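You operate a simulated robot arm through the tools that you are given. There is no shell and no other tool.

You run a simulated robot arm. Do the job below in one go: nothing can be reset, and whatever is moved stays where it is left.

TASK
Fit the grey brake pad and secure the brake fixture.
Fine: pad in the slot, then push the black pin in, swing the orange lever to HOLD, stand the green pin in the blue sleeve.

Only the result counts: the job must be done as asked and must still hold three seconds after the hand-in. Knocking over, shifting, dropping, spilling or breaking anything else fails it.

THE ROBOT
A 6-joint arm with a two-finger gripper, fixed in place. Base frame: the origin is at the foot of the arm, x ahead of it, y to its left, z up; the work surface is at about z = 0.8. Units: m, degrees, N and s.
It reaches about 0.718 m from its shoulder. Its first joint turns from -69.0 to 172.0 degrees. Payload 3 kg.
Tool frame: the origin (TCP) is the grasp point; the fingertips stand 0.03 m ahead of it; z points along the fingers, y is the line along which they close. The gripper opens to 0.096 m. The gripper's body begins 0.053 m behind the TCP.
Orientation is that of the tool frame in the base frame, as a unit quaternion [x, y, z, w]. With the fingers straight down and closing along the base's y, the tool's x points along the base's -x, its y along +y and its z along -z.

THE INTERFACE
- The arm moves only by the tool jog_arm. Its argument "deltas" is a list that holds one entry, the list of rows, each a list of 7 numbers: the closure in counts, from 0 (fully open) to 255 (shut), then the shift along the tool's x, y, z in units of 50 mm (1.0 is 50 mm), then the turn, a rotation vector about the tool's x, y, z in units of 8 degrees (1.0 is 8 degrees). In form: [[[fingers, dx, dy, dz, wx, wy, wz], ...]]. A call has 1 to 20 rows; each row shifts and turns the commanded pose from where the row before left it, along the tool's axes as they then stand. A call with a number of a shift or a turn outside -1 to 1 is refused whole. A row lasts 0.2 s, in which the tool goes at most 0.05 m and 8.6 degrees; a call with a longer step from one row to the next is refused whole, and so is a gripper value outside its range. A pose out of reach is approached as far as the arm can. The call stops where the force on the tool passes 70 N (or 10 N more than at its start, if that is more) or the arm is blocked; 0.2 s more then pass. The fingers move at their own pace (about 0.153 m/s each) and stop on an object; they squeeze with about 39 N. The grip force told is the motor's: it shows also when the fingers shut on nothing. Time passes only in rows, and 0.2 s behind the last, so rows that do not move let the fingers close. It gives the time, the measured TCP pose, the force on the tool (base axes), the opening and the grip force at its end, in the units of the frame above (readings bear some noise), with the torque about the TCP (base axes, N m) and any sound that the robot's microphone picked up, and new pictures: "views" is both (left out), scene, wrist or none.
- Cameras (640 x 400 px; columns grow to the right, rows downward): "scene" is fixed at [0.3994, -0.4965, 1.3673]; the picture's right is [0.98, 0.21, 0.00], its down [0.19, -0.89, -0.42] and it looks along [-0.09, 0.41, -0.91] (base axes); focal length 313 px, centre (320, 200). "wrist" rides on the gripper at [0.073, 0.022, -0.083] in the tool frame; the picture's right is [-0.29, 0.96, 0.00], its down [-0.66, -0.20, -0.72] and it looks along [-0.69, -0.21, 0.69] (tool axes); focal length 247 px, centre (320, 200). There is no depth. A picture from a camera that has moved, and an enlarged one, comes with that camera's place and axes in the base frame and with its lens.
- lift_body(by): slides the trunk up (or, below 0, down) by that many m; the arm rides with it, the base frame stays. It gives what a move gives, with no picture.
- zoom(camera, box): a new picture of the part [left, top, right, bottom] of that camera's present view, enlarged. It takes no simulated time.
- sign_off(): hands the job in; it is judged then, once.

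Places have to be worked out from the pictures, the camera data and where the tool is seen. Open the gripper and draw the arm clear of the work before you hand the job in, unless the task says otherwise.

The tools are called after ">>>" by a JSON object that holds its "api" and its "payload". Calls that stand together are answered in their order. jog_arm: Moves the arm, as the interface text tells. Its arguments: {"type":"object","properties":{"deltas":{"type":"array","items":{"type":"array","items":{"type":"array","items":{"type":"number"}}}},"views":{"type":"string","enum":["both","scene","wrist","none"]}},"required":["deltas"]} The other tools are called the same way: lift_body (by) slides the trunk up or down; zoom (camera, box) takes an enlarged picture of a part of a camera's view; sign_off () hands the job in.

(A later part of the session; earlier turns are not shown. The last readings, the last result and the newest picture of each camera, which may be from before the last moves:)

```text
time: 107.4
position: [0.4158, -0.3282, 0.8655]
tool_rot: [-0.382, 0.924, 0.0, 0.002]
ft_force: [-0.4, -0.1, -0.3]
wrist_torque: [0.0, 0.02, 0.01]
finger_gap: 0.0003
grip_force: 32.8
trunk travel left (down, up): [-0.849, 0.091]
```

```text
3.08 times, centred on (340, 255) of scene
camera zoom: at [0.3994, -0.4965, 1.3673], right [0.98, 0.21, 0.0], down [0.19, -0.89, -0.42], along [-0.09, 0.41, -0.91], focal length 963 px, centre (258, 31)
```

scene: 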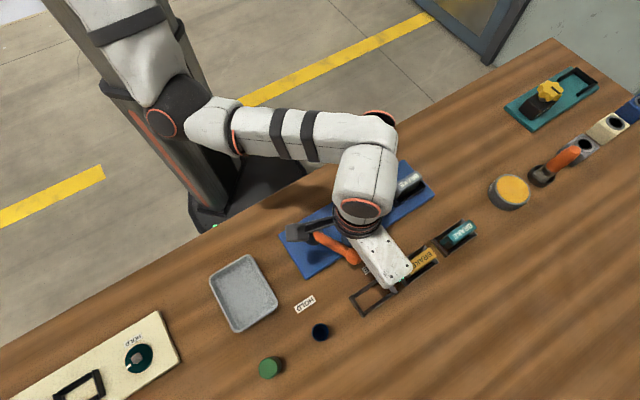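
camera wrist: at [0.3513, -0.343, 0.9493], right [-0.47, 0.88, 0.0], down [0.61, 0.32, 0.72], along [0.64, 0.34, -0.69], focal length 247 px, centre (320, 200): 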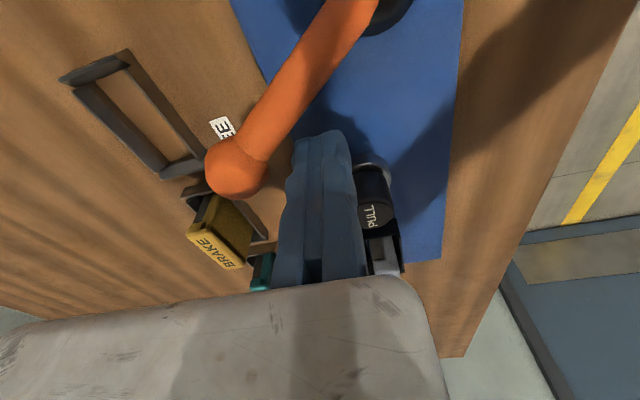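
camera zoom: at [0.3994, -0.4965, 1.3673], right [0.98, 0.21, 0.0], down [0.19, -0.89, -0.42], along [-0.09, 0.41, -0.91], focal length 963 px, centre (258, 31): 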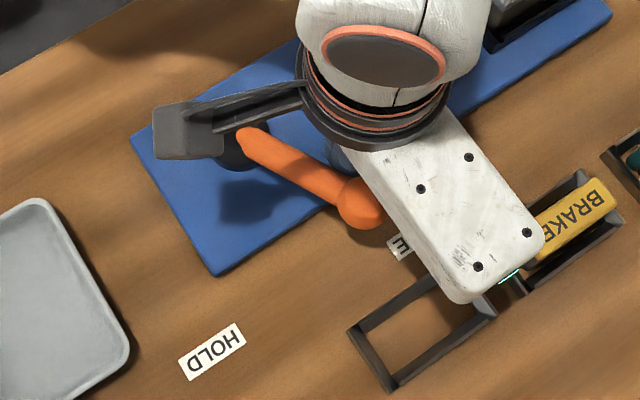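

The lever is turning with hardly any force. I continue along the arc.

>>> {"api": "jog_arm", "payload": {"deltas": [[[255, 0.0985, -0.067, 0, 0, 0, 0], [255, 0.0985, -0.067, 0, 0, 0, 0], [255, 0.108, -0.049, 0, 0, 0, 0], [255, 0.108, -0.049, 0, 0, 0, 0], [255, 0.116, -0.0285, 0, 0, 0, 0], [255, 0.116, -0.0285, 0, 0, 0, 0]]], "views": "scene"}}

>>> {"api": "zoom", "payload": {"camera": "scene", "box": [270, 190, 410, 320]}}

```text
time: 108.8
position: [0.4042, -0.3604, 0.8649]
tool_rot: [-0.382, 0.924, 0.0, 0.002]
ft_force: [1.0, 1.4, -0.1]
wrist_torque: [0.0, 0.0, -0.02]
finger_gap: 0.0
grip_force: 33.3
trunk travel left (down, up): [-0.849, 0.091]
```

scene: 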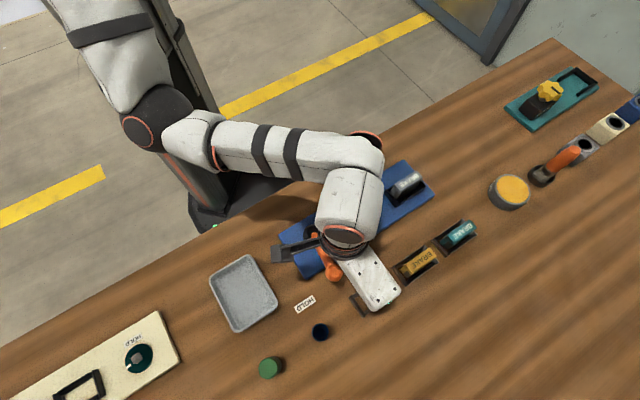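

```text
3.08 times, centred on (340, 255) of scene
camera zoom: at [0.3994, -0.4965, 1.3673], right [0.98, 0.21, 0.0], down [0.19, -0.89, -0.42], along [-0.09, 0.41, -0.91], focal length 963 px, centre (258, 31)
```

zoom: 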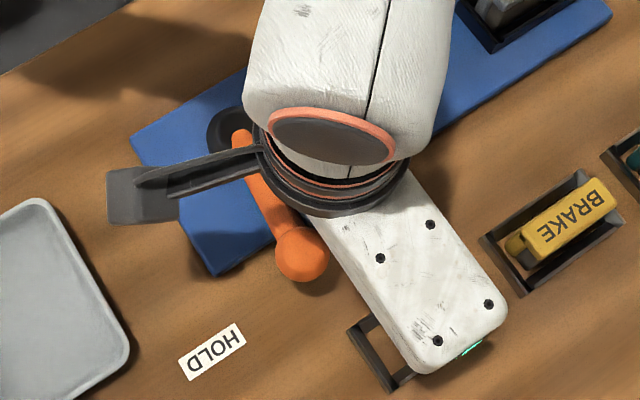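

Good progress (about -54°). I continue the last part of the arc toward HOLD.

>>> {"api": "jog_arm", "payload": {"deltas": [[[255, 0.1175, -0.01, 0, 0, 0, 0], [255, 0.1175, -0.01, 0, 0, 0, 0], [255, 0.119, 0.0125, 0, 0, 0, 0], [255, 0.119, 0.0125, 0, 0, 0, 0], [255, 0.114, 0.032, 0, 0, 0, 0]]], "views": "both"}}

>>> {"api": "zoom", "payload": {"camera": "scene", "box": [270, 190, 410, 320]}}

```text
time: 110.0
position: [0.3821, -0.3812, 0.8653]
tool_rot: [-0.381, 0.925, -0.001, 0.001]
ft_force: [4.5, 3.1, 0.1]
wrist_torque: [0.07, -0.05, -0.02]
finger_gap: 0.0
grip_force: 32.9
trunk travel left (down, up): [-0.849, 0.091]
camera wrist: at [0.3158, -0.4152, 0.9491], right [-0.47, 0.88, 0.0], down [0.61, 0.32, 0.73], along [0.64, 0.34, -0.69], focal length 247 px, centre (320, 200)
```

scene: 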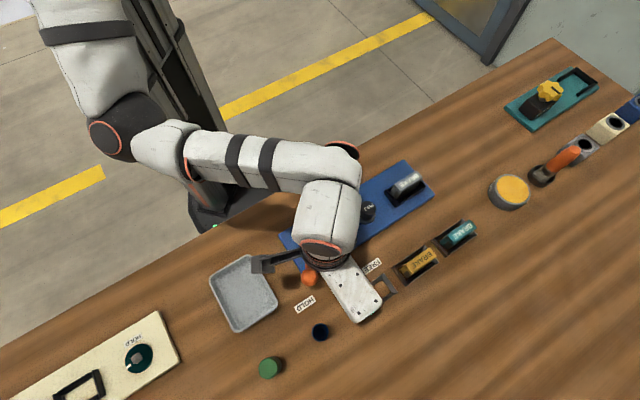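
wrist: 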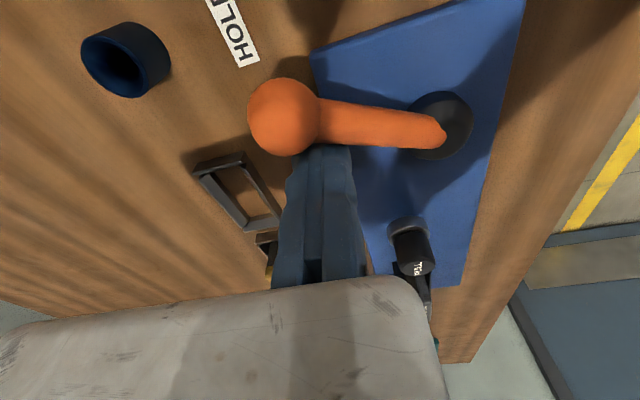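

```text
3.08 times, centred on (340, 255) of scene
camera zoom: at [0.3994, -0.4965, 1.3673], right [0.98, 0.21, 0.0], down [0.19, -0.89, -0.42], along [-0.09, 0.41, -0.91], focal length 963 px, centre (258, 31)
```

zoom: 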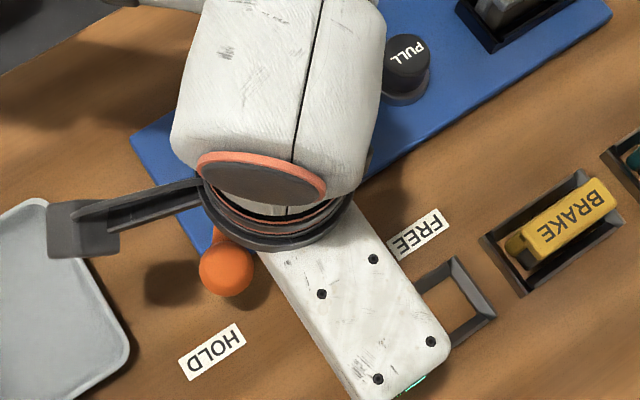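

The lever is at about -81°; the HOLD label lies at about -84.6°, and a 5 N resistance appears. I push the last few degrees in small steps.

>>> {"api": "jog_arm", "payload": {"deltas": [[[255, 0.114, 0.032, 0, 0, 0, 0], [255, 0, 0, 0, 0, 0, 0]]], "views": "none"}}

>>> {"api": "jog_arm", "payload": {"deltas": [[[255, 0.06, 0.02, 0, 0, 0, 0], [255, 0, 0, 0, 0, 0, 0]]], "views": "both"}}

>>> {"api": "zoom", "payload": {"camera": "scene", "box": [270, 190, 410, 320]}}

```text
time: 110.6
position: [0.3785, -0.3823, 0.8658]
tool_rot: [-0.383, 0.924, -0.001, 0.002]
ft_force: [9.9, 5.7, 0.4]
wrist_torque: [0.09, -0.16, -0.12]
finger_gap: 0.0
grip_force: 33.2
trunk travel left (down, up): [-0.849, 0.091]
```

```text
time: 111.2
position: [0.3774, -0.383, 0.8657]
tool_rot: [-0.383, 0.924, -0.001, 0.002]
ft_force: [24.4, 9.2, 5.3]
wrist_torque: [0.17, -0.28, -0.16]
finger_gap: 0.0
grip_force: 33.1
trunk travel left (down, up): [-0.849, 0.091]
camera wrist: at [0.3119, -0.4172, 0.9489], right [-0.47, 0.88, 0.0], down [0.61, 0.32, 0.72], along [0.64, 0.34, -0.69], focal length 247 px, centre (320, 200)
```

scene: 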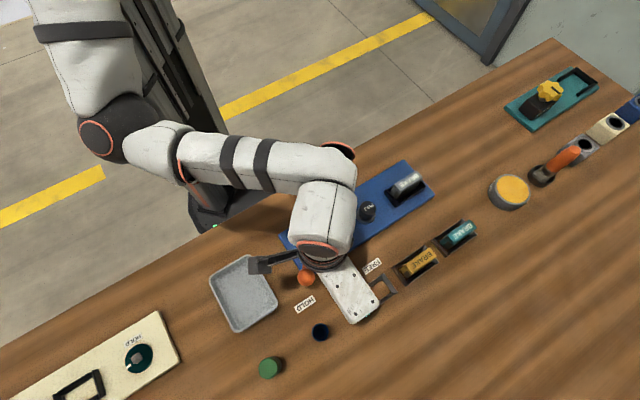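
wrist: 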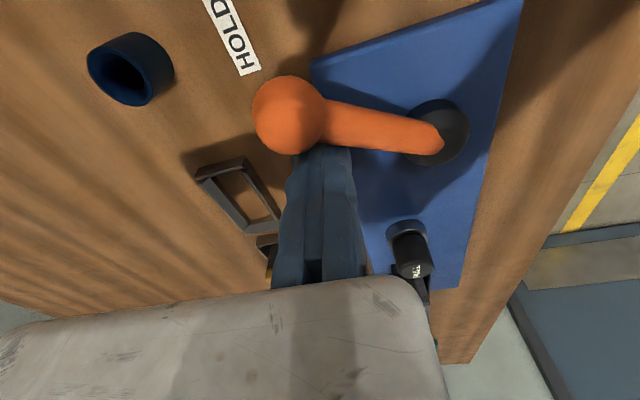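

```text
3.08 times, centred on (340, 255) of scene
camera zoom: at [0.3994, -0.4965, 1.3673], right [0.98, 0.21, 0.0], down [0.19, -0.89, -0.42], along [-0.09, 0.41, -0.91], focal length 963 px, centre (258, 31)
```

zoom: 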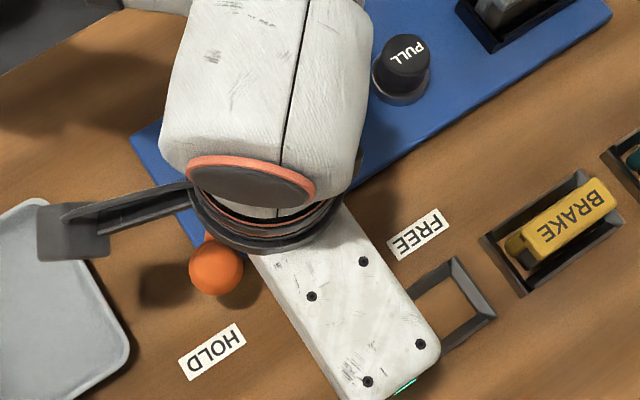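

A firm stop is reached with the lever at about -85°, pointing at HOLD. I back the finger off in +x, then rise and check that the lever stays.

>>> {"api": "jog_arm", "payload": {"deltas": [[[255, -0.1, -0.1, 0, 0, 0, 0], [255, -0.1, -0.1, 0, 0, 0, 0], [255, 0, 0, -0.3, 0, 0, 0], [255, 0, 0, -0.3, 0, 0, 0], [255, 0, 0, -0.3, 0, 0, 0], [255, 0, 0, 0, 0, 0, 0]]], "views": "both"}}

>>> {"api": "zoom", "payload": {"camera": "wrist", "box": [60, 0, 420, 200]}}

>>> {"api": "zoom", "payload": {"camera": "scene", "box": [230, 230, 390, 390]}}

```text
time: 112.6
position: [0.3878, -0.3859, 0.9095]
tool_rot: [-0.382, 0.924, -0.001, 0.001]
ft_force: [0.2, -0.4, 0.5]
wrist_torque: [-0.03, 0.01, 0.0]
finger_gap: 0.0
grip_force: 32.7
trunk travel left (down, up): [-0.849, 0.091]
camera wrist: at [0.3205, -0.4204, 0.9933], right [-0.47, 0.88, 0.0], down [0.61, 0.32, 0.72], along [0.64, 0.34, -0.69], focal length 247 px, centre (320, 200)
```

scene: 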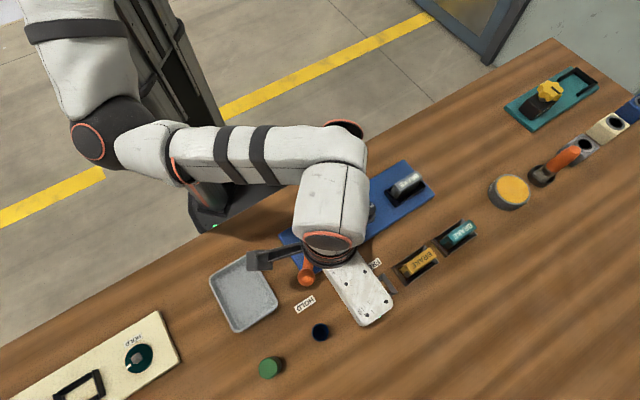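
wrist: 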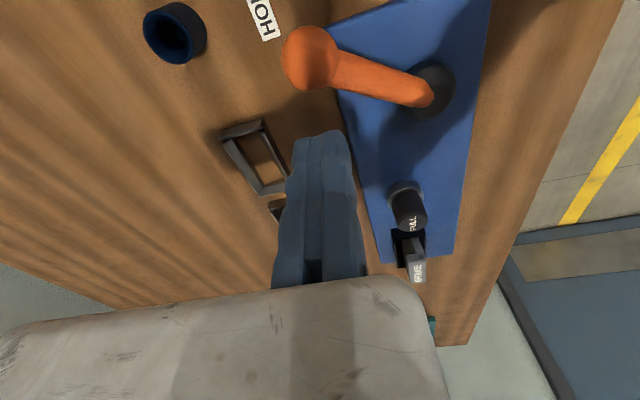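

```text
1.78 times, centred on (240, 100) of wrist
camera zoom: at [0.3205, -0.4204, 0.9933], right [-0.47, 0.88, 0.0], down [0.61, 0.32, 0.72], along [0.64, 0.34, -0.69], focal length 439 px, centre (462, 378)
```

zoom: 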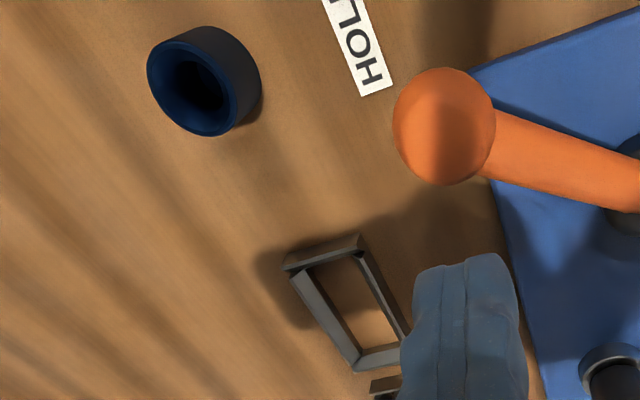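

```text
2.50 times, centred on (310, 310) of scene
camera zoom: at [0.3994, -0.4965, 1.3673], right [0.98, 0.21, 0.0], down [0.19, -0.89, -0.42], along [-0.09, 0.41, -0.91], focal length 783 px, centre (345, -75)
```

zoom: 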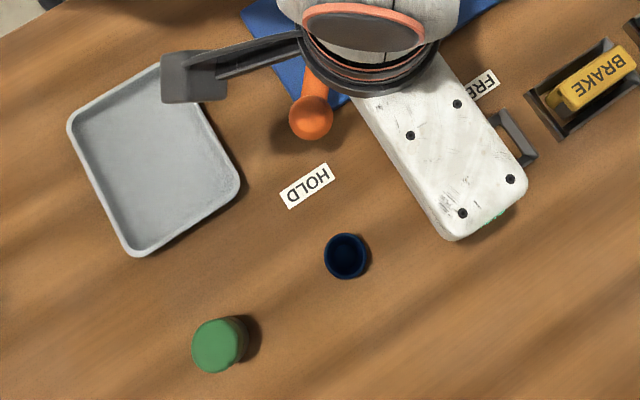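

The lever stays at HOLD. Now the green pin: head centre about (0.3335, -0.5425), top ≈ 0.853; blue sleeve centre (0.395, -0.4786), top ≈ 0.83. I move toward the pin in small steps at safe height, opening the fingers.

>>> {"api": "jog_arm", "payload": {"deltas": [[[255, 0, 0, -0.2, 0, 0, 0], [255, 0, 0, -0.2, 0, 0, 0], [0, 0.3, -0.11, 0, 0, 0, 0], [0, 0.3, -0.11, 0, 0, 0, 0], [0, 0.3, -0.11, 0, 0, 0, 0], [0, 0.3, -0.11, 0, 0, 0, 0], [0, 0.3, -0.11, 0, 0, 0, 0], [0, 0, 0, 0, 0, 0, 0]]], "views": "both"}}

>>> {"api": "zoom", "payload": {"camera": "wrist", "box": [160, 0, 400, 180]}}

```text
time: 114.4
position: [0.353, -0.4574, 0.9303]
tool_rot: [-0.381, 0.924, 0.001, 0.002]
ft_force: [0.3, 0.0, -0.2]
wrist_torque: [-0.02, 0.04, 0.02]
finger_gap: 0.0962
grip_force: 0.1
trunk travel left (down, up): [-0.849, 0.091]
camera wrist: at [0.2869, -0.4927, 1.0134], right [-0.47, 0.88, 0.0], down [0.61, 0.32, 0.73], along [0.64, 0.34, -0.69], focal length 247 px, centre (320, 200)
```

scene: 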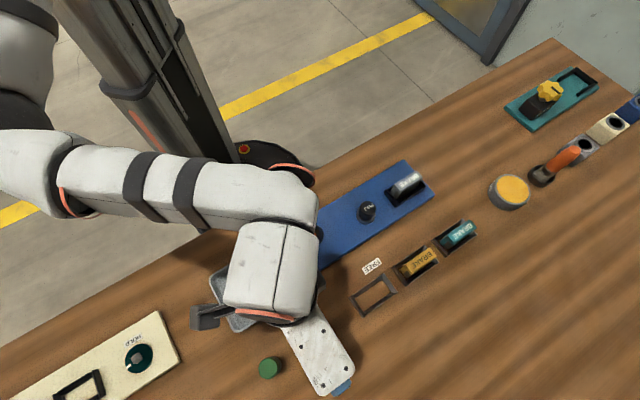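
wrist: 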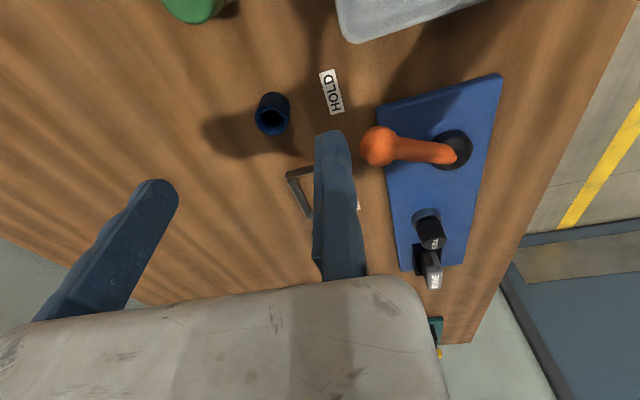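

```text
2.22 times, centred on (280, 90) of wrist
camera zoom: at [0.2869, -0.4927, 1.0134], right [-0.47, 0.88, 0.0], down [0.61, 0.32, 0.73], along [0.64, 0.34, -0.69], focal length 549 px, centre (409, 444)
```

zoom: 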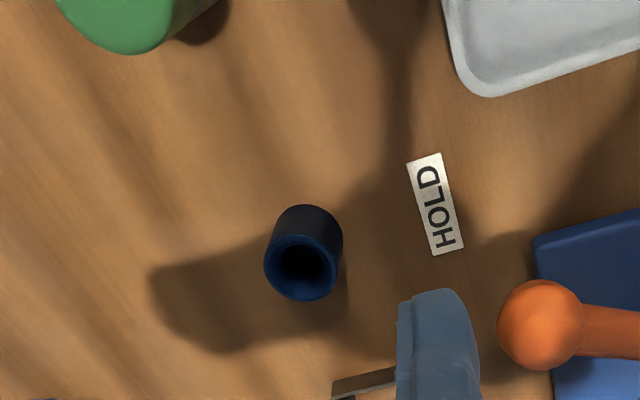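

Still fine, no limits. I continue to above the green pin.

>>> {"api": "jog_arm", "payload": {"deltas": [[[0, 0.296, -0.123, 0, 0, 0, 0], [0, 0.296, -0.123, 0, 0, 0, 0], [0, 0.296, -0.123, 0, 0, 0, 0], [0, 0.296, -0.123, 0, 0, 0, 0], [0, 0.296, -0.123, 0, 0, 0, 0], [0, 0, 0, 0, 0, 0, 0]]], "views": "both"}}

>>> {"api": "zoom", "payload": {"camera": "wrist", "box": [200, 20, 400, 180]}}

```text
time: 115.8
position: [0.3227, -0.5318, 0.9303]
tool_rot: [-0.382, 0.924, 0.0, 0.003]
ft_force: [0.6, 0.5, -0.3]
wrist_torque: [-0.04, -0.04, -0.03]
finger_gap: 0.0958
grip_force: 0.1
trunk travel left (down, up): [-0.849, 0.091]
camera wrist: at [0.2563, -0.567, 1.0133], right [-0.47, 0.88, 0.0], down [0.61, 0.32, 0.73], along [0.64, 0.34, -0.69], focal length 247 px, centre (320, 200)
```

scene: 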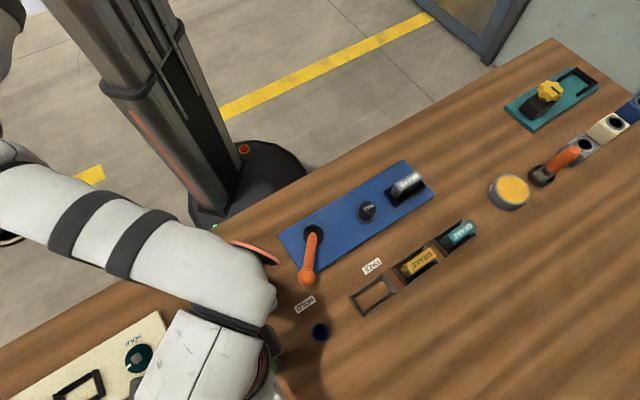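
wrist: 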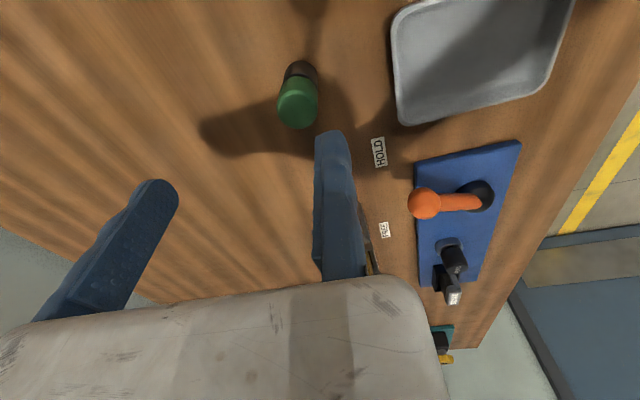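

```text
2.50 times, centred on (300, 100) of wrist
camera zoom: at [0.2563, -0.567, 1.0133], right [-0.47, 0.88, 0.0], down [0.61, 0.32, 0.73], along [0.64, 0.34, -0.69], focal length 617 px, centre (370, 450)
```

zoom: 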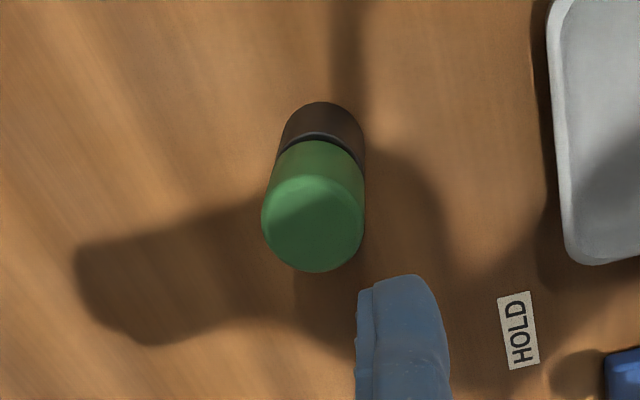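

Clear view: the green head (top 0.853, about 31 mm across) sits in a brown holder. I shift 4 mm so the fixed finger clears it, and descend beside the head to z≈0.862.

>>> {"api": "jog_arm", "payload": {"deltas": [[[0, 0.015, 0.08, 0, 0, 0, 0], [0, 0, 0, 0.28, 0, 0, 0], [0, 0, 0, 0.28, 0, 0, 0], [0, 0, 0, 0.28, 0, 0, 0], [0, 0, 0, 0.28, 0, 0, 0], [0, 0, 0, 0.24, 0, 0, 0], [0, 0, 0, 0, 0, 0, 0]]], "views": "both"}}

>>> {"api": "zoom", "payload": {"camera": "wrist", "box": [200, 20, 400, 180]}}

```text
time: 117.4
position: [0.3207, -0.5295, 0.8617]
tool_rot: [-0.382, 0.924, 0.0, 0.002]
ft_force: [0.0, 0.2, 0.2]
wrist_torque: [0.01, -0.01, -0.01]
finger_gap: 0.096
grip_force: 0.1
trunk travel left (down, up): [-0.849, 0.091]
camera wrist: at [0.253, -0.5647, 0.9452], right [-0.47, 0.88, 0.0], down [0.61, 0.32, 0.73], along [0.64, 0.34, -0.69], focal length 247 px, centre (320, 200)
```

scene: 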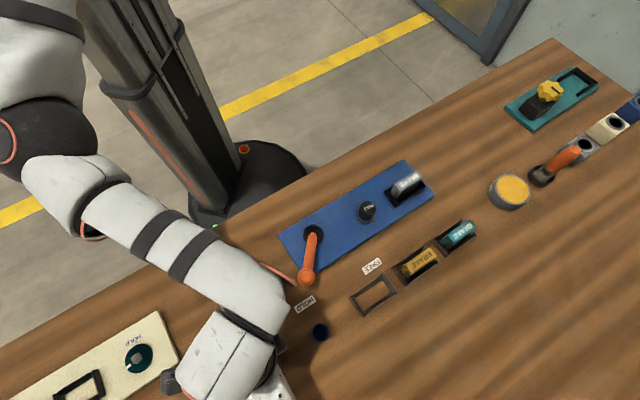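
wrist: 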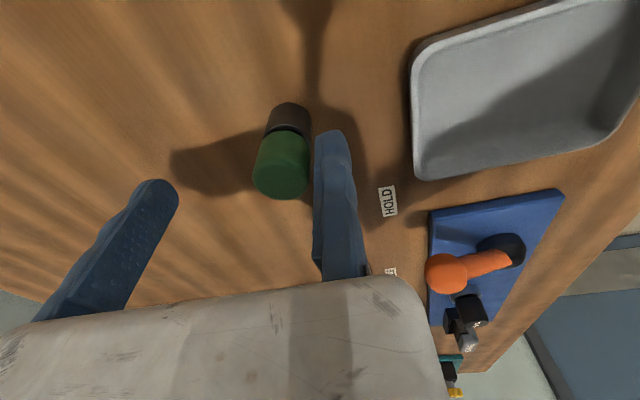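

```text
2.50 times, centred on (300, 100) of wrist
camera zoom: at [0.253, -0.5647, 0.9452], right [-0.47, 0.88, 0.0], down [0.61, 0.32, 0.73], along [0.64, 0.34, -0.69], focal length 617 px, centre (370, 450)
```

zoom: 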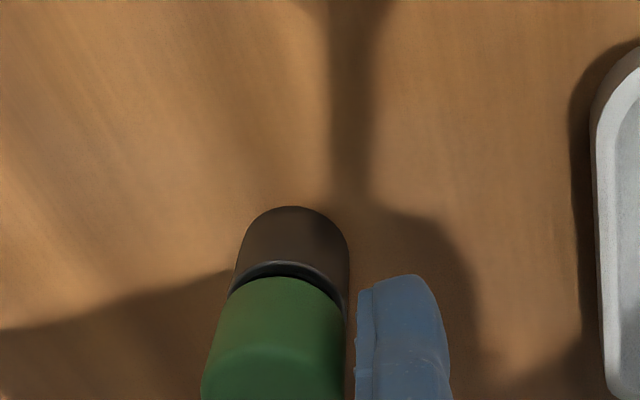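

The fixed finger is about 2–3 mm from the head. I ease it over in 1 mm steps until touch.

>>> {"api": "jog_arm", "payload": {"deltas": [[[0, 0, -0.02, 0, 0, 0, 0], [0, 0, -0.02, 0, 0, 0, 0]]], "views": "none"}}

>>> {"api": "jog_arm", "payload": {"deltas": [[[0, 0, -0.012, 0, 0, 0, 0], [0, 0, 0, 0, 0, 0, 0]]], "views": "wrist"}}

>>> {"api": "zoom", "payload": {"camera": "wrist", "box": [230, 80, 370, 220]}}

```text
time: 118.0
position: [0.3219, -0.5307, 0.8616]
tool_rot: [-0.382, 0.924, 0.001, 0.002]
ft_force: [-0.5, 0.5, 0.5]
wrist_torque: [0.01, -0.01, 0.0]
finger_gap: 0.0961
grip_force: 0.1
trunk travel left (down, up): [-0.849, 0.091]
```

```text
time: 118.6
position: [0.3215, -0.5312, 0.862]
tool_rot: [-0.382, 0.924, -0.001, 0.002]
ft_force: [0.3, 0.1, -1.2]
wrist_torque: [0.02, 0.02, 0.01]
finger_gap: 0.0957
grip_force: 0.1
trunk travel left (down, up): [-0.849, 0.091]
camera wrist: at [0.255, -0.5661, 0.9451], right [-0.47, 0.88, 0.0], down [0.61, 0.32, 0.73], along [0.64, 0.34, -0.69], focal length 247 px, centre (320, 200)
```

wrist: 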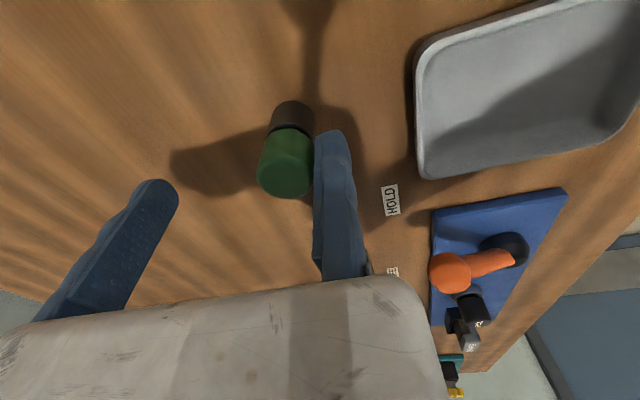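

```text
2.86 times, centred on (300, 150) of wrist
camera zoom: at [0.255, -0.5661, 0.9451], right [-0.47, 0.88, 0.0], down [0.61, 0.32, 0.73], along [0.64, 0.34, -0.69], focal length 706 px, centre (377, 343)
```

zoom: 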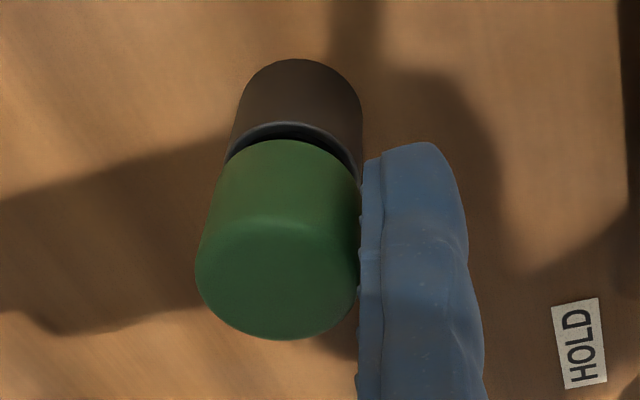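

The fixed finger is now right at the head's side. I close on it.

>>> {"api": "jog_arm", "payload": {"deltas": [[[255, 0, 0, 0, 0, 0, 0], [255, 0, 0, 0, 0, 0, 0], [255, 0, 0, 0, 0, 0, 0], [255, 0, 0, 0, 0, 0, 0]]], "views": "wrist"}}

>>> {"api": "zoom", "payload": {"camera": "wrist", "box": [230, 80, 370, 220]}}

```text
time: 119.6
position: [0.3235, -0.532, 0.8615]
tool_rot: [-0.382, 0.924, -0.001, 0.002]
ft_force: [4.1, -4.7, 3.0]
wrist_torque: [-0.3, -0.25, 0.03]
finger_gap: 0.0261
grip_force: 38.6
trunk travel left (down, up): [-0.849, 0.091]
camera wrist: at [0.256, -0.5671, 0.945], right [-0.47, 0.88, 0.0], down [0.61, 0.32, 0.73], along [0.64, 0.34, -0.69], focal length 247 px, centre (320, 200)
```

wrist: 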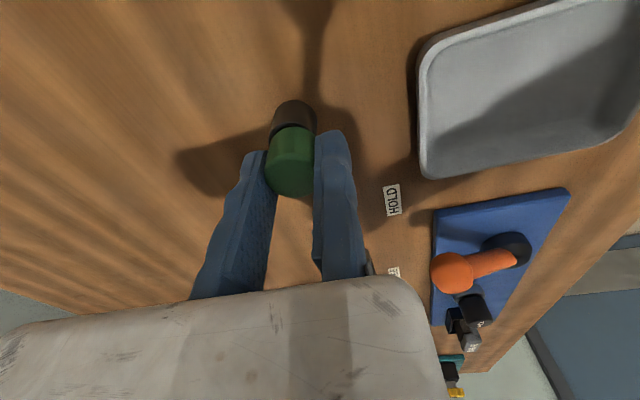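

```text
2.86 times, centred on (300, 150) of wrist
camera zoom: at [0.256, -0.5671, 0.945], right [-0.47, 0.88, 0.0], down [0.61, 0.32, 0.73], along [0.64, 0.34, -0.69], focal length 706 px, centre (377, 343)
```

zoom: 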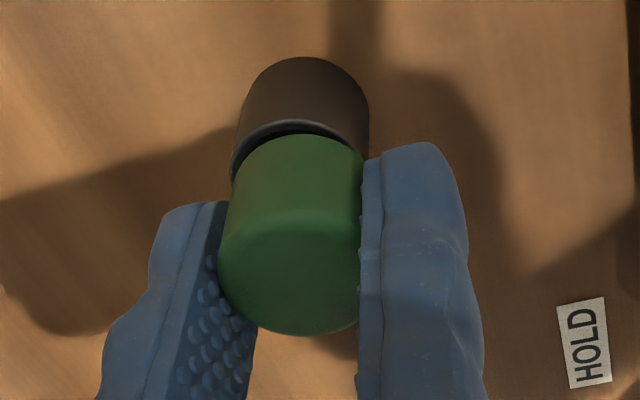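

Gripped (gap 26 mm); a ~6 N side force shows the pin leaning in its holder, so I ease 1.5 mm back that way and lift slowly straight up.

>>> {"api": "jog_arm", "payload": {"deltas": [[[255, 0, -0.03, 0, 0, 0, 0], [255, 0, 0, -0.04, 0, 0, 0], [255, 0, 0, -0.1, 0, 0, 0], [255, 0, 0, -0.15, 0, 0, 0]]], "views": "none"}}

>>> {"api": "jog_arm", "payload": {"deltas": [[[255, 0, 0, -0.2, 0, 0, 0], [255, 0, 0, -0.2, 0, 0, 0], [255, 0, 0, -0.2, 0, 0, 0], [255, 0, 0, 0, 0, 0, 0]]], "views": "both"}}

>>> {"api": "zoom", "payload": {"camera": "wrist", "box": [210, 40, 370, 220]}}

```text
time: 120.6
position: [0.3236, -0.5328, 0.8771]
tool_rot: [-0.381, 0.924, 0.0, 0.003]
ft_force: [0.9, -2.0, -1.2]
wrist_torque: [-0.04, -0.05, -0.02]
finger_gap: 0.026
grip_force: 38.9
trunk travel left (down, up): [-0.849, 0.091]
```

```text
time: 121.6
position: [0.3235, -0.5311, 0.9065]
tool_rot: [-0.382, 0.924, 0.001, 0.002]
ft_force: [-1.1, -0.3, -0.6]
wrist_torque: [0.01, -0.01, -0.03]
finger_gap: 0.0262
grip_force: 39.1
trunk travel left (down, up): [-0.849, 0.091]
camera wrist: at [0.2561, -0.5672, 0.9898], right [-0.47, 0.88, 0.0], down [0.61, 0.32, 0.73], along [0.64, 0.34, -0.69], focal length 247 px, centre (320, 200)
```

scene: 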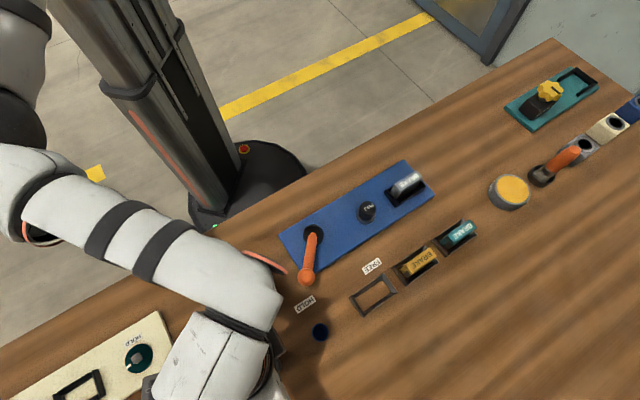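
wrist: 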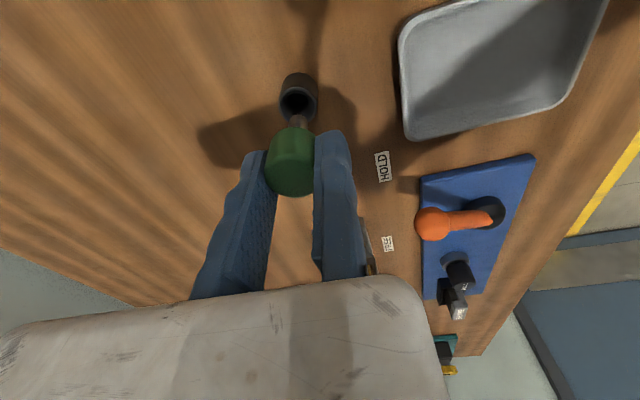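

```text
2.22 times, centred on (290, 130) of wrist
camera zoom: at [0.2561, -0.5672, 0.9898], right [-0.47, 0.88, 0.0], down [0.61, 0.32, 0.73], along [0.64, 0.34, -0.69], focal length 549 px, centre (387, 356)
```

zoom: 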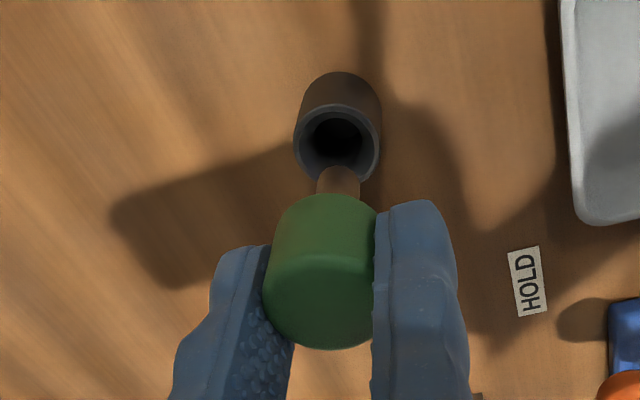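

The pin has a slim shank coming out of the holder. I lift another 3.5 cm to be sure it's clear.

>>> {"api": "jog_arm", "payload": {"deltas": [[[255, 0, 0, -0.2, 0, 0, 0], [255, 0, 0, -0.25, 0, 0, 0], [255, 0, 0, -0.25, 0, 0, 0], [255, 0, 0, 0, 0, 0, 0]]], "views": "wrist"}}

>>> {"api": "zoom", "payload": {"camera": "wrist", "box": [210, 20, 370, 220]}}

```text
time: 122.6
position: [0.3229, -0.532, 0.9414]
tool_rot: [-0.382, 0.924, -0.001, 0.002]
ft_force: [0.0, -0.9, -0.4]
wrist_torque: [0.0, 0.01, 0.01]
finger_gap: 0.026
grip_force: 38.7
trunk travel left (down, up): [-0.849, 0.091]
camera wrist: at [0.2563, -0.5671, 1.0246], right [-0.47, 0.88, 0.0], down [0.61, 0.32, 0.73], along [0.64, 0.34, -0.69], focal length 247 px, centre (320, 200)
```

wrist: 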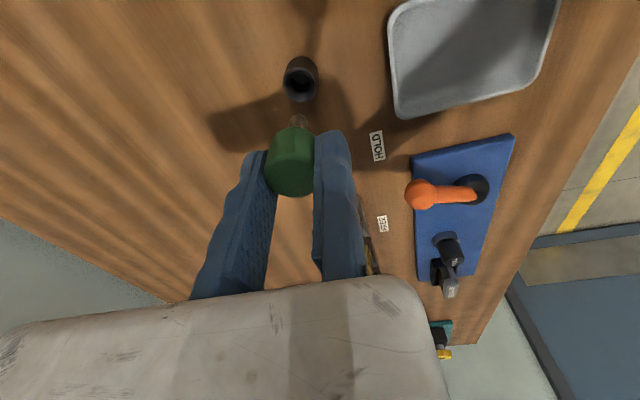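

```text
2.00 times, centred on (290, 120) of wrist
camera zoom: at [0.2563, -0.5671, 1.0246], right [-0.47, 0.88, 0.0], down [0.61, 0.32, 0.73], along [0.64, 0.34, -0.69], focal length 494 px, centre (380, 360)
```

zoom: 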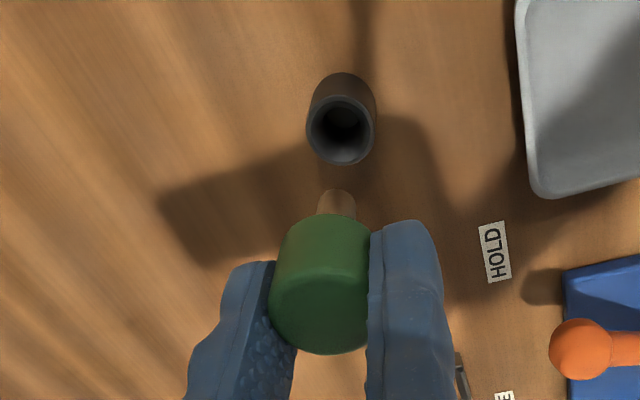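

The pin is completely out (shank tip about 66 mm below the TCP, so ≈0.876 now). I carry it over to the blue sleeve at this height.

>>> {"api": "jog_arm", "payload": {"deltas": [[[255, -0.296, 0, 0, 0, 0, 0], [255, -0.296, 0, 0, 0, 0, 0], [255, -0.296, 0, 0, 0, 0, 0], [255, -0.296, 0, 0, 0, 0, 0], [255, -0.296, 0, 0, 0, 0, 0], [255, -0.296, 0, 0, 0, 0, 0], [255, 0, 0, 0, 0, 0, 0]]], "views": "both"}}

>>> {"api": "zoom", "payload": {"camera": "wrist", "box": [210, 20, 370, 220]}}

>>> {"api": "zoom", "payload": {"camera": "scene", "box": [270, 260, 390, 370]}}

```text
time: 124.2
position: [0.3866, -0.4691, 0.9415]
tool_rot: [-0.381, 0.924, 0.0, 0.002]
ft_force: [0.2, -0.1, -0.7]
wrist_torque: [0.0, 0.02, 0.03]
finger_gap: 0.0257
grip_force: 38.8
trunk travel left (down, up): [-0.849, 0.091]
camera wrist: at [0.3189, -0.505, 1.0255], right [-0.47, 0.88, 0.0], down [0.61, 0.32, 0.73], along [0.64, 0.34, -0.69], focal length 247 px, centre (320, 200)
```

scene: 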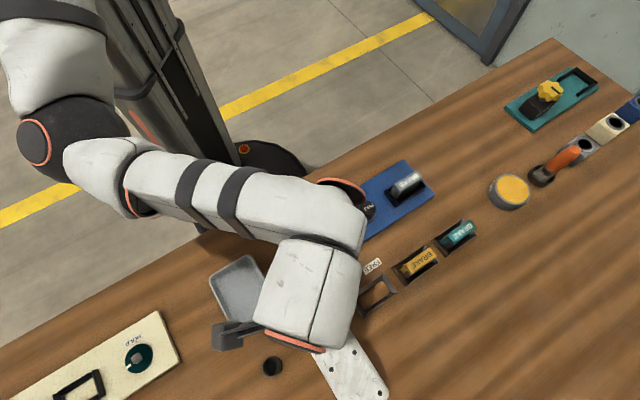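
wrist: 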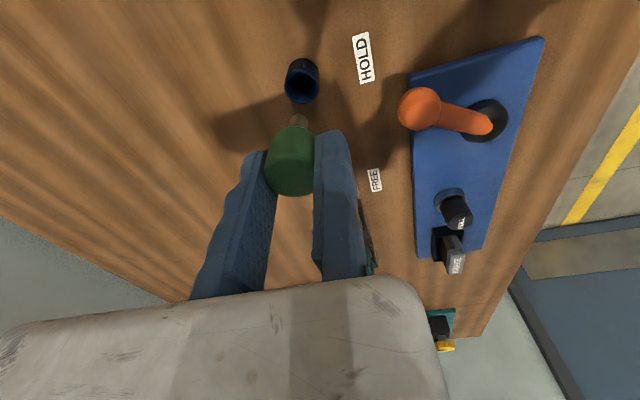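

```text
2.00 times, centred on (290, 120) of wrist
camera zoom: at [0.3189, -0.505, 1.0255], right [-0.47, 0.88, 0.0], down [0.61, 0.32, 0.73], along [0.64, 0.34, -0.69], focal length 494 px, centre (380, 360)
```

zoom: 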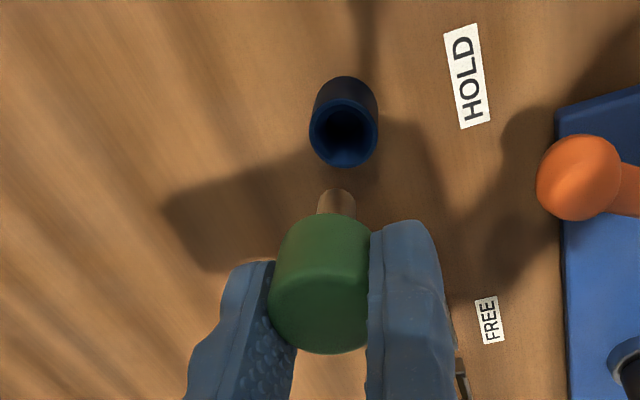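

```text
3.64 times, centred on (330, 315) of scene
camera zoom: at [0.3994, -0.4965, 1.3673], right [0.98, 0.21, 0.0], down [0.19, -0.89, -0.42], along [-0.09, 0.41, -0.91], focal length 1138 px, centre (284, -218)
```

zoom: 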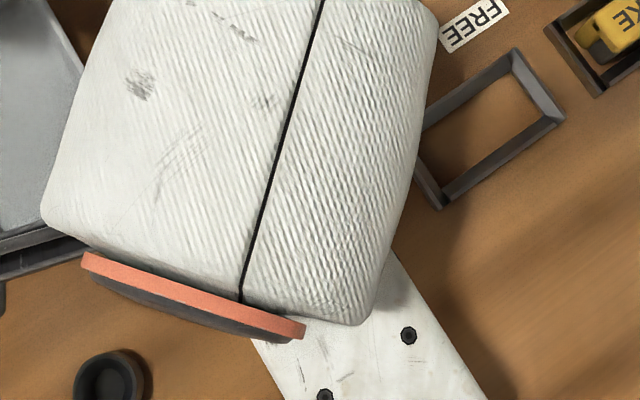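

The sleeve's mouth appears almost exactly where the holder's mouth was under the pin (about 1 mm to the +y_t side). I correct that and lower to just above the sleeve.

>>> {"api": "jog_arm", "payload": {"deltas": [[[255, -0.01, 0.022, 0.2, 0, 0, 0], [255, 0, 0, 0.2, 0, 0, 0], [255, 0, 0, 0.2, 0, 0, 0], [255, 0, 0, 0.1, 0, 0, 0], [255, 0, 0, 0, 0, 0, 0]]], "views": "both"}}

>>> {"api": "zoom", "payload": {"camera": "wrist", "box": [220, 40, 380, 200]}}

```text
time: 125.4
position: [0.3854, -0.4689, 0.9061]
tool_rot: [-0.382, 0.924, 0.001, 0.003]
ft_force: [-0.4, -0.2, -0.4]
wrist_torque: [0.01, -0.01, -0.02]
finger_gap: 0.0257
grip_force: 39.0
trunk travel left (down, up): [-0.849, 0.091]
camera wrist: at [0.3186, -0.5039, 0.9903], right [-0.47, 0.88, 0.0], down [0.61, 0.32, 0.73], along [0.64, 0.34, -0.69], focal length 247 px, centre (320, 200)
```

scene: 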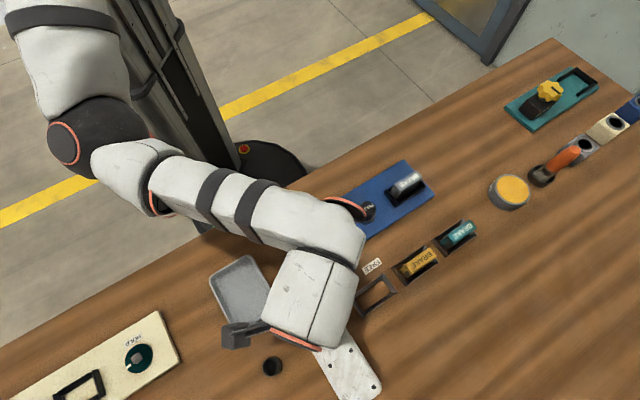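
wrist: 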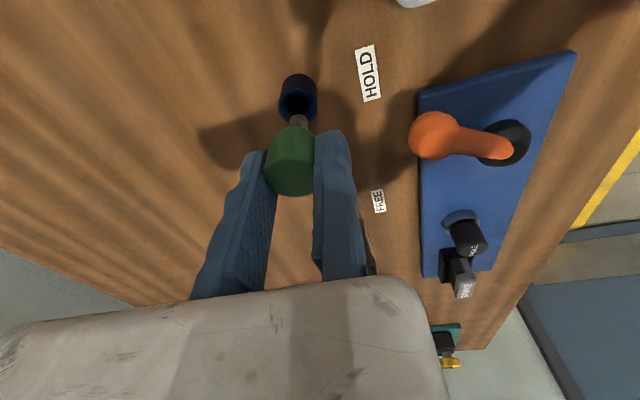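

```text
2.50 times, centred on (300, 120) of wrist
camera zoom: at [0.3186, -0.5039, 0.9903], right [-0.47, 0.88, 0.0], down [0.61, 0.32, 0.73], along [0.64, 0.34, -0.69], focal length 617 px, centre (370, 400)
```

zoom: 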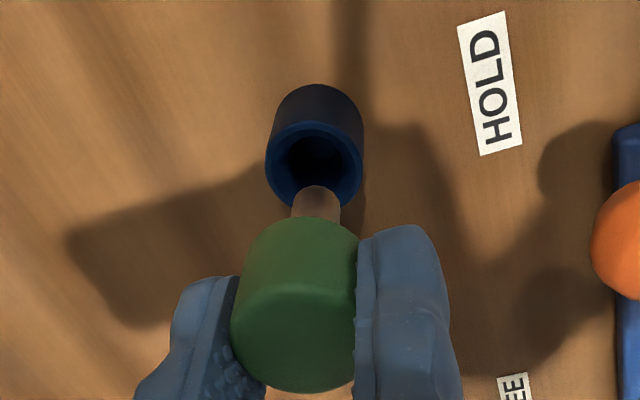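

The alignment matches the holder view. I lower the pin into the sleeve in small steps, watching the force.

>>> {"api": "jog_arm", "payload": {"deltas": [[[255, 0, 0, 0.06, 0, 0, 0], [255, 0, 0, 0.06, 0, 0, 0], [255, 0, 0, 0.06, 0, 0, 0], [255, 0, 0, 0.06, 0, 0, 0], [255, 0, 0, 0.06, 0, 0, 0]]], "views": "wrist"}}

>>> {"api": "zoom", "payload": {"camera": "wrist", "box": [220, 40, 380, 200]}}

```text
time: 126.6
position: [0.3858, -0.4687, 0.8919]
tool_rot: [-0.382, 0.924, 0.0, 0.002]
ft_force: [0.4, -0.6, 0.3]
wrist_torque: [0.03, 0.02, 0.0]
finger_gap: 0.0256
grip_force: 39.1
trunk travel left (down, up): [-0.849, 0.091]
camera wrist: at [0.3188, -0.5038, 0.9754], right [-0.47, 0.88, 0.0], down [0.61, 0.32, 0.73], along [0.64, 0.34, -0.69], focal length 247 px, centre (320, 200)
```

wrist: 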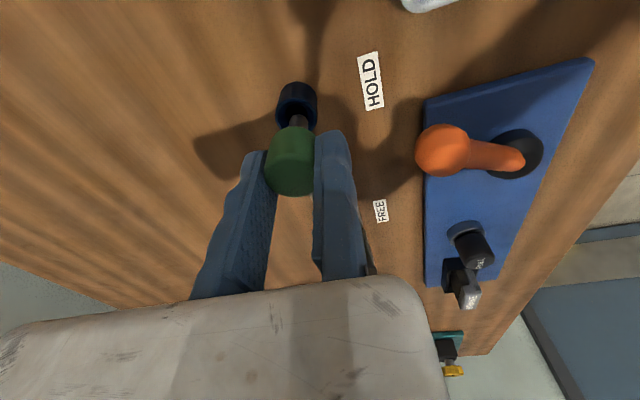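

```text
2.50 times, centred on (300, 120) of wrist
camera zoom: at [0.3188, -0.5038, 0.9754], right [-0.47, 0.88, 0.0], down [0.61, 0.32, 0.73], along [0.64, 0.34, -0.69], focal length 617 px, centre (370, 400)
```

zoom: 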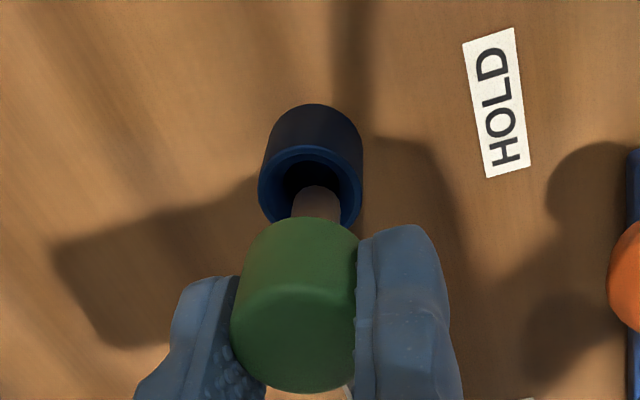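

The shank tip is inside the sleeve mouth with no contact force. I continue lowering.

>>> {"api": "jog_arm", "payload": {"deltas": [[[255, 0, -0.01, 0.06, 0, 0, 0], [255, 0, 0, 0.06, 0, 0, 0], [255, 0, 0, 0.06, 0, 0, 0], [255, 0, 0, 0.06, 0, 0, 0]]], "views": "wrist"}}

>>> {"api": "zoom", "payload": {"camera": "wrist", "box": [220, 40, 380, 200]}}

```text
time: 127.6
position: [0.3856, -0.4694, 0.8796]
tool_rot: [-0.382, 0.924, 0.0, 0.003]
ft_force: [0.4, 0.2, -0.9]
wrist_torque: [0.01, 0.03, -0.01]
finger_gap: 0.026
grip_force: 39.6
trunk travel left (down, up): [-0.849, 0.091]
camera wrist: at [0.3191, -0.5041, 0.9631], right [-0.47, 0.88, 0.0], down [0.61, 0.32, 0.73], along [0.64, 0.34, -0.69], focal length 247 px, centre (320, 200)
```

wrist: 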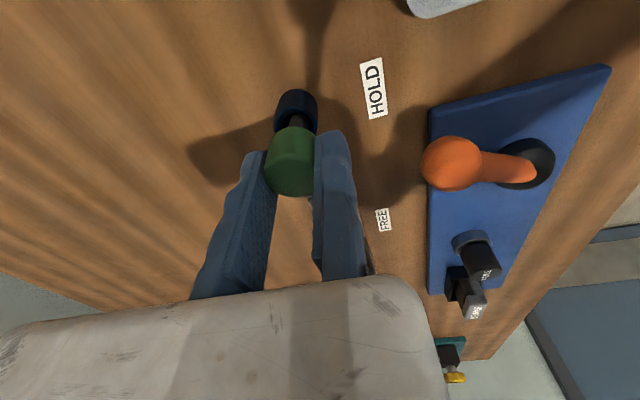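

```text
2.50 times, centred on (300, 120) of wrist
camera zoom: at [0.3191, -0.5041, 0.9631], right [-0.47, 0.88, 0.0], down [0.61, 0.32, 0.73], along [0.64, 0.34, -0.69], focal length 617 px, centre (370, 400)
```

zoom: 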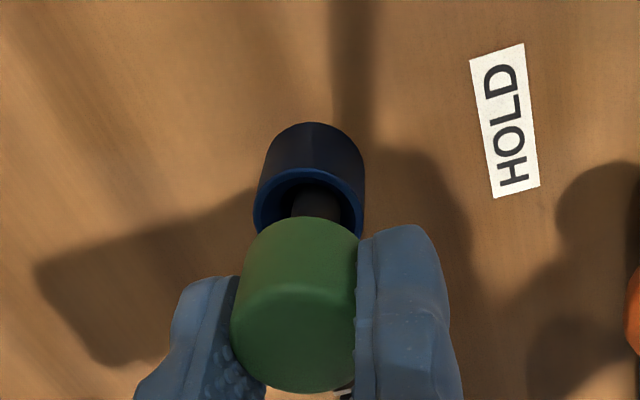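

The shank is in the sleeve, still no force. I go on down in 3 mm steps.

>>> {"api": "jog_arm", "payload": {"deltas": [[[255, 0, 0, 0.06, 0, 0, 0], [255, 0, 0, 0.06, 0, 0, 0], [255, 0, 0, 0.06, 0, 0, 0], [255, 0, 0, 0.06, 0, 0, 0]]], "views": "none"}}

>>> {"api": "jog_arm", "payload": {"deltas": [[[255, 0, 0, 0.04, 0, 0, 0], [255, 0, 0, 0.04, 0, 0, 0]]], "views": "wrist"}}

>>> {"api": "zoom", "payload": {"camera": "wrist", "box": [220, 40, 380, 200]}}

```text
time: 128.6
position: [0.3863, -0.4679, 0.8679]
tool_rot: [-0.382, 0.924, 0.001, 0.002]
ft_force: [2.7, -2.0, 0.4]
wrist_torque: [-0.11, -0.16, 0.01]
finger_gap: 0.0262
grip_force: 39.1
trunk travel left (down, up): [-0.849, 0.091]
```

```text
time: 129.2
position: [0.3868, -0.4681, 0.864]
tool_rot: [-0.381, 0.924, -0.001, 0.001]
ft_force: [3.6, -1.6, 1.2]
wrist_torque: [-0.09, -0.13, 0.06]
finger_gap: 0.0259
grip_force: 39.1
trunk travel left (down, up): [-0.849, 0.091]
camera wrist: at [0.3196, -0.5042, 0.947], right [-0.47, 0.88, 0.0], down [0.61, 0.32, 0.72], along [0.64, 0.34, -0.69], focal length 247 px, centre (320, 200)
```

wrist: 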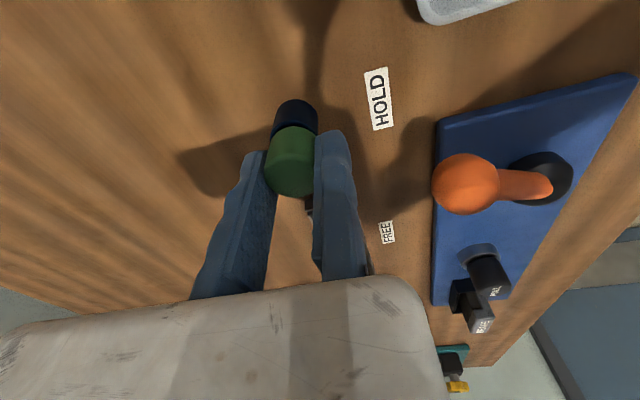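

```text
2.50 times, centred on (300, 120) of wrist
camera zoom: at [0.3196, -0.5042, 0.947], right [-0.47, 0.88, 0.0], down [0.61, 0.32, 0.72], along [0.64, 0.34, -0.69], focal length 617 px, centre (370, 400)
```

zoom: 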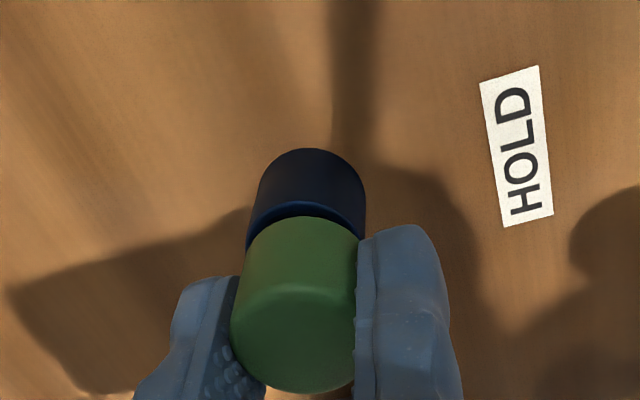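

A slight side force (~4 N) toward -y_t; I ease 1 mm that way and lower the last bit until it touches bottom.

>>> {"api": "jog_arm", "payload": {"deltas": [[[255, 0, -0.024, 0, 0, 0, 0], [255, 0, 0, 0.03, 0, 0, 0], [255, 0, 0, 0.03, 0, 0, 0]]], "views": "none"}}

```text
time: 130.0
position: [0.3873, -0.4682, 0.8617]
tool_rot: [-0.381, 0.925, 0.0, 0.002]
ft_force: [-0.6, 0.4, 1.9]
wrist_torque: [-0.05, 0.0, -0.03]
finger_gap: 0.0259
grip_force: 38.9
trunk travel left (down, up): [-0.849, 0.091]
```

>>> {"api": "jog_arm", "payload": {"deltas": [[[255, 0, 0, 0.03, 0, 0, 0], [255, 0, 0, 0, 0, 0, 0]]], "views": "both"}}

>>> {"api": "zoom", "payload": {"camera": "scene", "box": [260, 260, 400, 390]}}

```text
time: 130.6
position: [0.3859, -0.4689, 0.861]
tool_rot: [-0.382, 0.924, -0.002, 0.003]
ft_force: [1.0, -2.1, 12.3]
wrist_torque: [-0.25, -0.13, -0.01]
finger_gap: 0.0261
grip_force: 39.1
trunk travel left (down, up): [-0.849, 0.091]
camera wrist: at [0.3193, -0.504, 0.9447], right [-0.47, 0.88, 0.0], down [0.61, 0.32, 0.73], along [0.64, 0.34, -0.69], focal length 247 px, centre (320, 200)
```

scene: 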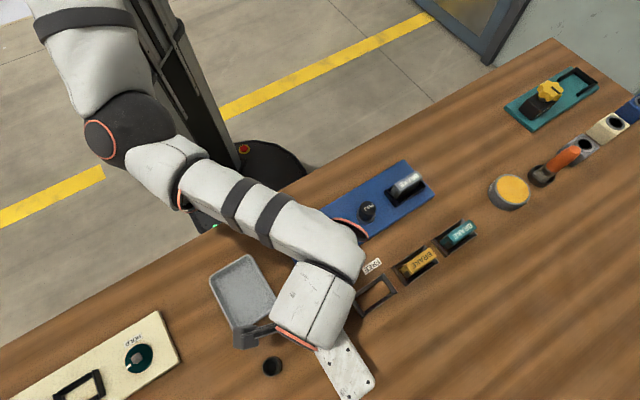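
wrist: 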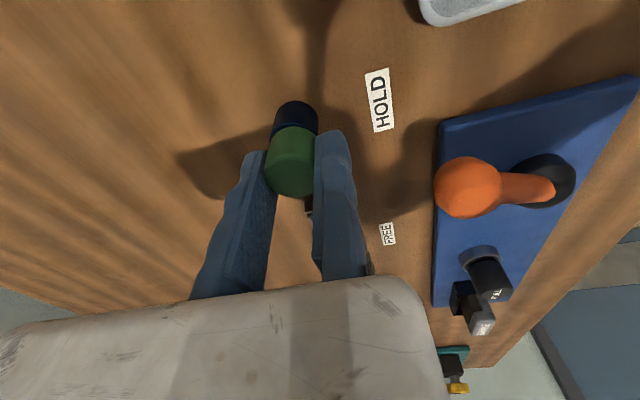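

```text
3.08 times, centred on (330, 325) of scene
camera zoom: at [0.3994, -0.4965, 1.3673], right [0.98, 0.21, 0.0], down [0.19, -0.89, -0.42], along [-0.09, 0.41, -0.91], focal length 963 px, centre (289, -185)
```

zoom: 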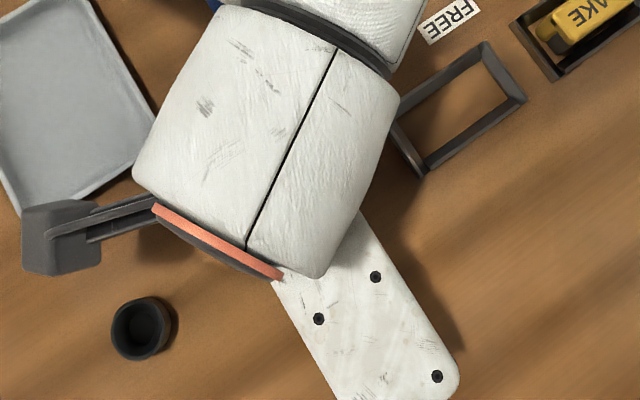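

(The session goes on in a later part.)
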